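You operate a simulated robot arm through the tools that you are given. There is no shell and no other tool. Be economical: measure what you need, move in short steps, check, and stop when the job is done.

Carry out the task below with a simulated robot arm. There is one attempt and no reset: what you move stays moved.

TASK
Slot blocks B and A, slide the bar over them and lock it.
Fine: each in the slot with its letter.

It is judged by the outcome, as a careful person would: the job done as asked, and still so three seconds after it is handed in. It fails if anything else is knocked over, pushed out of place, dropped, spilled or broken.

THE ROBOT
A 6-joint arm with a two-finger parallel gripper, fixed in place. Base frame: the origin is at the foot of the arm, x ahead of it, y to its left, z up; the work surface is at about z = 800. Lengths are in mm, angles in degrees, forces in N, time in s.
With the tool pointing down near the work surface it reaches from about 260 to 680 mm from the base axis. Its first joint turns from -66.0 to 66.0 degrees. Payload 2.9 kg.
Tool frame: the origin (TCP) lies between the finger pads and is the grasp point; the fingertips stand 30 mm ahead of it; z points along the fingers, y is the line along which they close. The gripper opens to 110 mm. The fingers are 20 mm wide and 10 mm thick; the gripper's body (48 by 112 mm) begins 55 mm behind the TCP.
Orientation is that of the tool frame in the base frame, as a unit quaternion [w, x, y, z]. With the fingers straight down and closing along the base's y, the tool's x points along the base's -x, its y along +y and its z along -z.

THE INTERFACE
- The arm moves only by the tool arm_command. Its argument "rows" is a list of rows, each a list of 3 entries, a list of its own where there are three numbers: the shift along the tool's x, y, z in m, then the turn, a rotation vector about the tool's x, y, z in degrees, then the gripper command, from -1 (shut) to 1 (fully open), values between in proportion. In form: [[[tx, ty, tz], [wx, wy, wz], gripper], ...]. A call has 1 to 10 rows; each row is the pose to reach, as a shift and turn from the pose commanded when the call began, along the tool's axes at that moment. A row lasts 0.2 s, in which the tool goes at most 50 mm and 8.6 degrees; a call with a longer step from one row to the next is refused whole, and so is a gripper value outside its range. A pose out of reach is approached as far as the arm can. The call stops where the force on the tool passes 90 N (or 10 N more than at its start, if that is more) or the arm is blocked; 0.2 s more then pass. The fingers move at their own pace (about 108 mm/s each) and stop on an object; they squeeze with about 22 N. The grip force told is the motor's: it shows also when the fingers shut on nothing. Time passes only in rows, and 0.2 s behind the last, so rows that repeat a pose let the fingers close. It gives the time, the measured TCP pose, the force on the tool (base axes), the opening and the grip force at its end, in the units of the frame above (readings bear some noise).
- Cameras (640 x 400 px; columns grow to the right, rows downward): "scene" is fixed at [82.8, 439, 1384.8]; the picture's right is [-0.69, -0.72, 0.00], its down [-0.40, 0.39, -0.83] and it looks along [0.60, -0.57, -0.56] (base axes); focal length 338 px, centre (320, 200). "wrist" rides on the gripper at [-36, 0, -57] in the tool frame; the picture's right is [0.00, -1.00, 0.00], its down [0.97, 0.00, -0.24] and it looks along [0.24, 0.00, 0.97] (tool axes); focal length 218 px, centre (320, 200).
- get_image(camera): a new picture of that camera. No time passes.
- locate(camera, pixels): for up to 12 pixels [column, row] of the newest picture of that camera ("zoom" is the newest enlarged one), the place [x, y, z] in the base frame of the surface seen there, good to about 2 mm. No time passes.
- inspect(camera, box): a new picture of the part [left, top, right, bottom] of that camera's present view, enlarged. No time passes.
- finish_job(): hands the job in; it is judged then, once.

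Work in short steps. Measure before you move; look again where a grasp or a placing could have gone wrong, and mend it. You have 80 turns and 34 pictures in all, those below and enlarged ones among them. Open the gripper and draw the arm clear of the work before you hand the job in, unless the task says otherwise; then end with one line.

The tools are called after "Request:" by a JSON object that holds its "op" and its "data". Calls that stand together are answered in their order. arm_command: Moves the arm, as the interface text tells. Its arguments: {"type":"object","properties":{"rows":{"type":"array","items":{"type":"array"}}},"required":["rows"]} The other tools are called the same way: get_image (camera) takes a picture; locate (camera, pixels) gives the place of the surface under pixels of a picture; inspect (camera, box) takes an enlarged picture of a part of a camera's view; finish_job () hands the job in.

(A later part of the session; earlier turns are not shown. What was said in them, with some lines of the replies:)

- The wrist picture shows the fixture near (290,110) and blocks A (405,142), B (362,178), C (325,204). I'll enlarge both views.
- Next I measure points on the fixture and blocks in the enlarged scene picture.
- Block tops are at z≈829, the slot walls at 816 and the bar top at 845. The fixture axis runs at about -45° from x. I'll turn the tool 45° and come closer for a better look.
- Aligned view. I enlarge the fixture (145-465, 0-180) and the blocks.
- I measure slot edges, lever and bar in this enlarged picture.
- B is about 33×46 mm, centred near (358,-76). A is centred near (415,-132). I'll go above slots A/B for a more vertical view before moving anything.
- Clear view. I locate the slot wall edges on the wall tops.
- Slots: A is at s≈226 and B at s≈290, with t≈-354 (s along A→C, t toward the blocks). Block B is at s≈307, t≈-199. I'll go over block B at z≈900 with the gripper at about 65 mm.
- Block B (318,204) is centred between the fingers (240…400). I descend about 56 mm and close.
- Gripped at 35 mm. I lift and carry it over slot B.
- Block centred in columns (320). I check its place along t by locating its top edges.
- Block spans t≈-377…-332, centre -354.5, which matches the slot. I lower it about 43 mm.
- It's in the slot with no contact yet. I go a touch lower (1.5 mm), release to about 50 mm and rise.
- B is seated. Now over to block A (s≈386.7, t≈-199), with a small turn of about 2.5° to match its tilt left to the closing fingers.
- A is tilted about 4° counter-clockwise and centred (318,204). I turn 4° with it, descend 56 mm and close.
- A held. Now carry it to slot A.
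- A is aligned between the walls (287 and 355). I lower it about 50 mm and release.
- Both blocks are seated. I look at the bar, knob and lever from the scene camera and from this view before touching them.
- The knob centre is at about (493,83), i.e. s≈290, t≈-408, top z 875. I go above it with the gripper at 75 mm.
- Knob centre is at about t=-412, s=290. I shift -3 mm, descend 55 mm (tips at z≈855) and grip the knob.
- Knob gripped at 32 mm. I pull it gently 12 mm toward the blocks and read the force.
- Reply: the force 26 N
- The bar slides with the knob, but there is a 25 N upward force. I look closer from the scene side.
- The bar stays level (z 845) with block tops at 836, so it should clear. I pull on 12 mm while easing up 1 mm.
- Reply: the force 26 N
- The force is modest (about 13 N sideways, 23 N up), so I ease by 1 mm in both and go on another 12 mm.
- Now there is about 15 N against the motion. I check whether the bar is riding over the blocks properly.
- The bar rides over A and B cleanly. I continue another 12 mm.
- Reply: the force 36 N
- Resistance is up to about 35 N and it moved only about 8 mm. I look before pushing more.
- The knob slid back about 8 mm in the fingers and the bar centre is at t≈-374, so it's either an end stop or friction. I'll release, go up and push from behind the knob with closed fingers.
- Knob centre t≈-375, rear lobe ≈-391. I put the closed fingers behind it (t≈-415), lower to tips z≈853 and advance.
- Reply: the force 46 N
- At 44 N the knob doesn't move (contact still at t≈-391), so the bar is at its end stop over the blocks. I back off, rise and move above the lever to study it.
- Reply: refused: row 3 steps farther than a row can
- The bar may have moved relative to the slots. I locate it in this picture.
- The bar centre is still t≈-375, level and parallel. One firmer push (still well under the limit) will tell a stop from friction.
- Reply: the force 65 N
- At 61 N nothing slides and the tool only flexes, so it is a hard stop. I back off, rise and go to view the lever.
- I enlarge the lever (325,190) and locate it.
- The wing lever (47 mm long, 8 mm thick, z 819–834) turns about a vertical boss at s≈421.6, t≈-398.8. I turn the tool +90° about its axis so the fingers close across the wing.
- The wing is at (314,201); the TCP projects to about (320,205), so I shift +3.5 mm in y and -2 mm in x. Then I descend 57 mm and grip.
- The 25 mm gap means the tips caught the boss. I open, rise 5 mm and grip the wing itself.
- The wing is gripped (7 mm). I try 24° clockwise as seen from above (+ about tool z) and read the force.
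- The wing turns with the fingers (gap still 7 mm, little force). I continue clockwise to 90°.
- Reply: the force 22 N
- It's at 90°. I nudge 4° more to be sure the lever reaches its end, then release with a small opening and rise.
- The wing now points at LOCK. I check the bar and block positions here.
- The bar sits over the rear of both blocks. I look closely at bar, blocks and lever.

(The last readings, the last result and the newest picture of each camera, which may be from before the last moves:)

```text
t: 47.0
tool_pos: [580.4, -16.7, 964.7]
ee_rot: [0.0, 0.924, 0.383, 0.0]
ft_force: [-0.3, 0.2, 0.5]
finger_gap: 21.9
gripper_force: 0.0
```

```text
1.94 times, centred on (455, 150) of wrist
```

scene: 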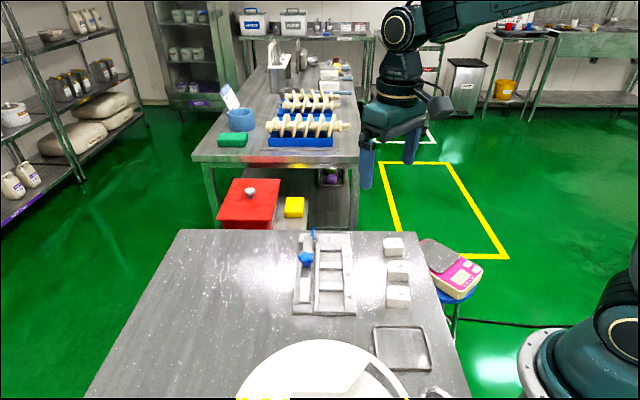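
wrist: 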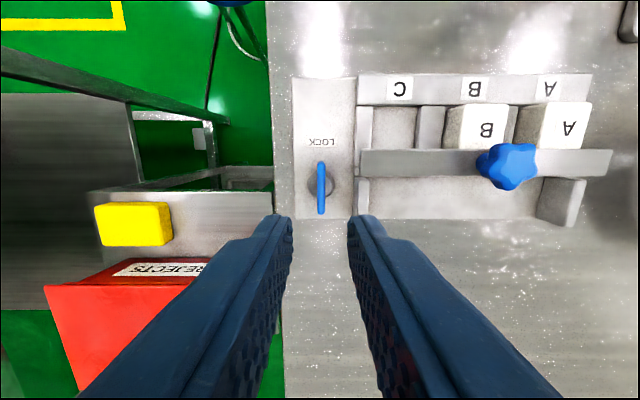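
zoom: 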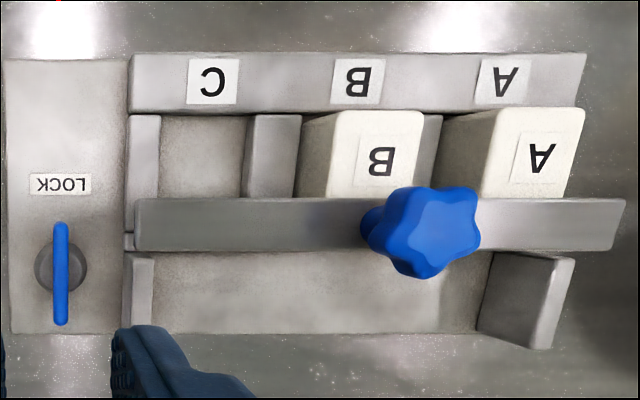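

I'd like to verify the lock: with closed fingers in front of the knob (t≈-343), a gentle push backwards should meet resistance.

Request:
{"op": "arm_command", "data": {"rows": [[[-0.0139, -0.033, 0], [0, 0, 0], -1], [[-0.0278, -0.066, 0], [0, 0, 0], -1], [[-0.0417, -0.099, 0], [0, 0, 0], -1], [[-0.0556, -0.132, 0], [0, 0, 0], -1], [[-0.0556, -0.132, 0], [0, 0, 0], -1], [[-0.0556, -0.132, 0.04], [0, 0, 0], -1], [[-0.0556, -0.132, 0.077], [0, 0, 0], -1], [[-0.0556, -0.132, 0.077], [0, 0, 0], -1]]}}

Request:
{"op": "arm_command", "data": {"rows": [[[0.004, 0, 0], [0, 0, 0], -1], [[0.008, 0, 0], [0, 0, 0], -1], [[0.011, 0, 0], [0, 0, 0], -1], [[0.011, 0, 0], [0, 0, 0], -1]]}}

```text
t: 48.8
tool_pos: [448.1, 34.7, 887.7]
ee_rot: [0.0, 0.924, 0.383, 0.0]
ft_force: [-0.4, -0.6, 0.1]
finger_gap: 0.1
gripper_force: 22.1
```

```text
t: 49.8
tool_pos: [454.3, 42.5, 887.4]
ee_rot: [0.0, 0.925, 0.38, -0.003]
ft_force: [-12.9, -20.8, 7.1]
finger_gap: 0.0
gripper_force: 22.3
```

24 N at contact. A further 3 mm of command will show whether it holds.

Request:
{"op": "arm_command", "data": {"rows": [[[0.003, 0, 0], [0, 0, 0], -1], [[0.003, 0, 0], [0, 0, 0], -1]]}}

```text
t: 50.4
tool_pos: [453.9, 42.7, 888.1]
ee_rot: [0.002, 0.926, 0.378, -0.006]
ft_force: [-25.4, -34.0, 8.6]
finger_gap: 0.2
gripper_force: 21.7
```

It holds at 42 N without moving, so the bar is locked. I back off, rise and draw clear.

Request:
{"op": "arm_command", "data": {"rows": [[[-0.01, 0, 0], [0, 0, 0], -1], [[-0.016, 0, 0], [0, 0, 0], -1], [[-0.016, 0, -0.04], [0, 0, 0], -1], [[-0.016, 0, -0.085], [0, 0, 0], -0.5], [[-0.04, 0, -0.12], [0, 0, 0], 0.3], [[-0.075, 0, -0.15], [0, 0, 0], 1], [[-0.11, 0, -0.18], [0, 0, 0], 1], [[-0.14, 0, -0.2], [0, 0, 0], 1], [[-0.14, 0, -0.2], [0, 0, 0], 1]]}}

Request:
{"op": "inspect", "data": {"camera": "scene", "box": [270, 220, 430, 330]}}

Request:
{"op": "locate", "data": {"camera": "zoom", "pixels": [[225, 290], [260, 280], [260, 200], [200, 290]]}}

```text
t: 52.4
tool_pos: [359.0, -53.4, 1088.9]
ee_rot: [0.0, 0.924, 0.383, 0.0]
ft_force: [0.8, 0.1, 0.2]
finger_gap: 109.8
gripper_force: 0.1
```

```text
3.64 times, centred on (350, 275) of scene
```

zoom: 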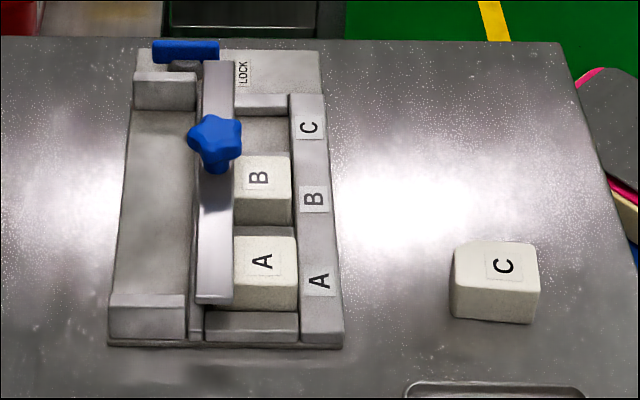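

```text
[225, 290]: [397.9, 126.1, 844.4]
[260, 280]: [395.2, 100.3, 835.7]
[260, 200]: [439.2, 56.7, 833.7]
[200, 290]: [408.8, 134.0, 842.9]
```

A and B are seated in their slots, the bar lies over them, the lever points to LOCK, C is untouched and the arm is clear. I hand the job in.

Request:
{"op": "finish_job", "data": {}}

```text
The job is handed in.
```

Blocks B and A are in their own slots, and the bar is slid over their rear ends to its stop. The lever is turned to LOCK, and the bar held against a 42 N push back.
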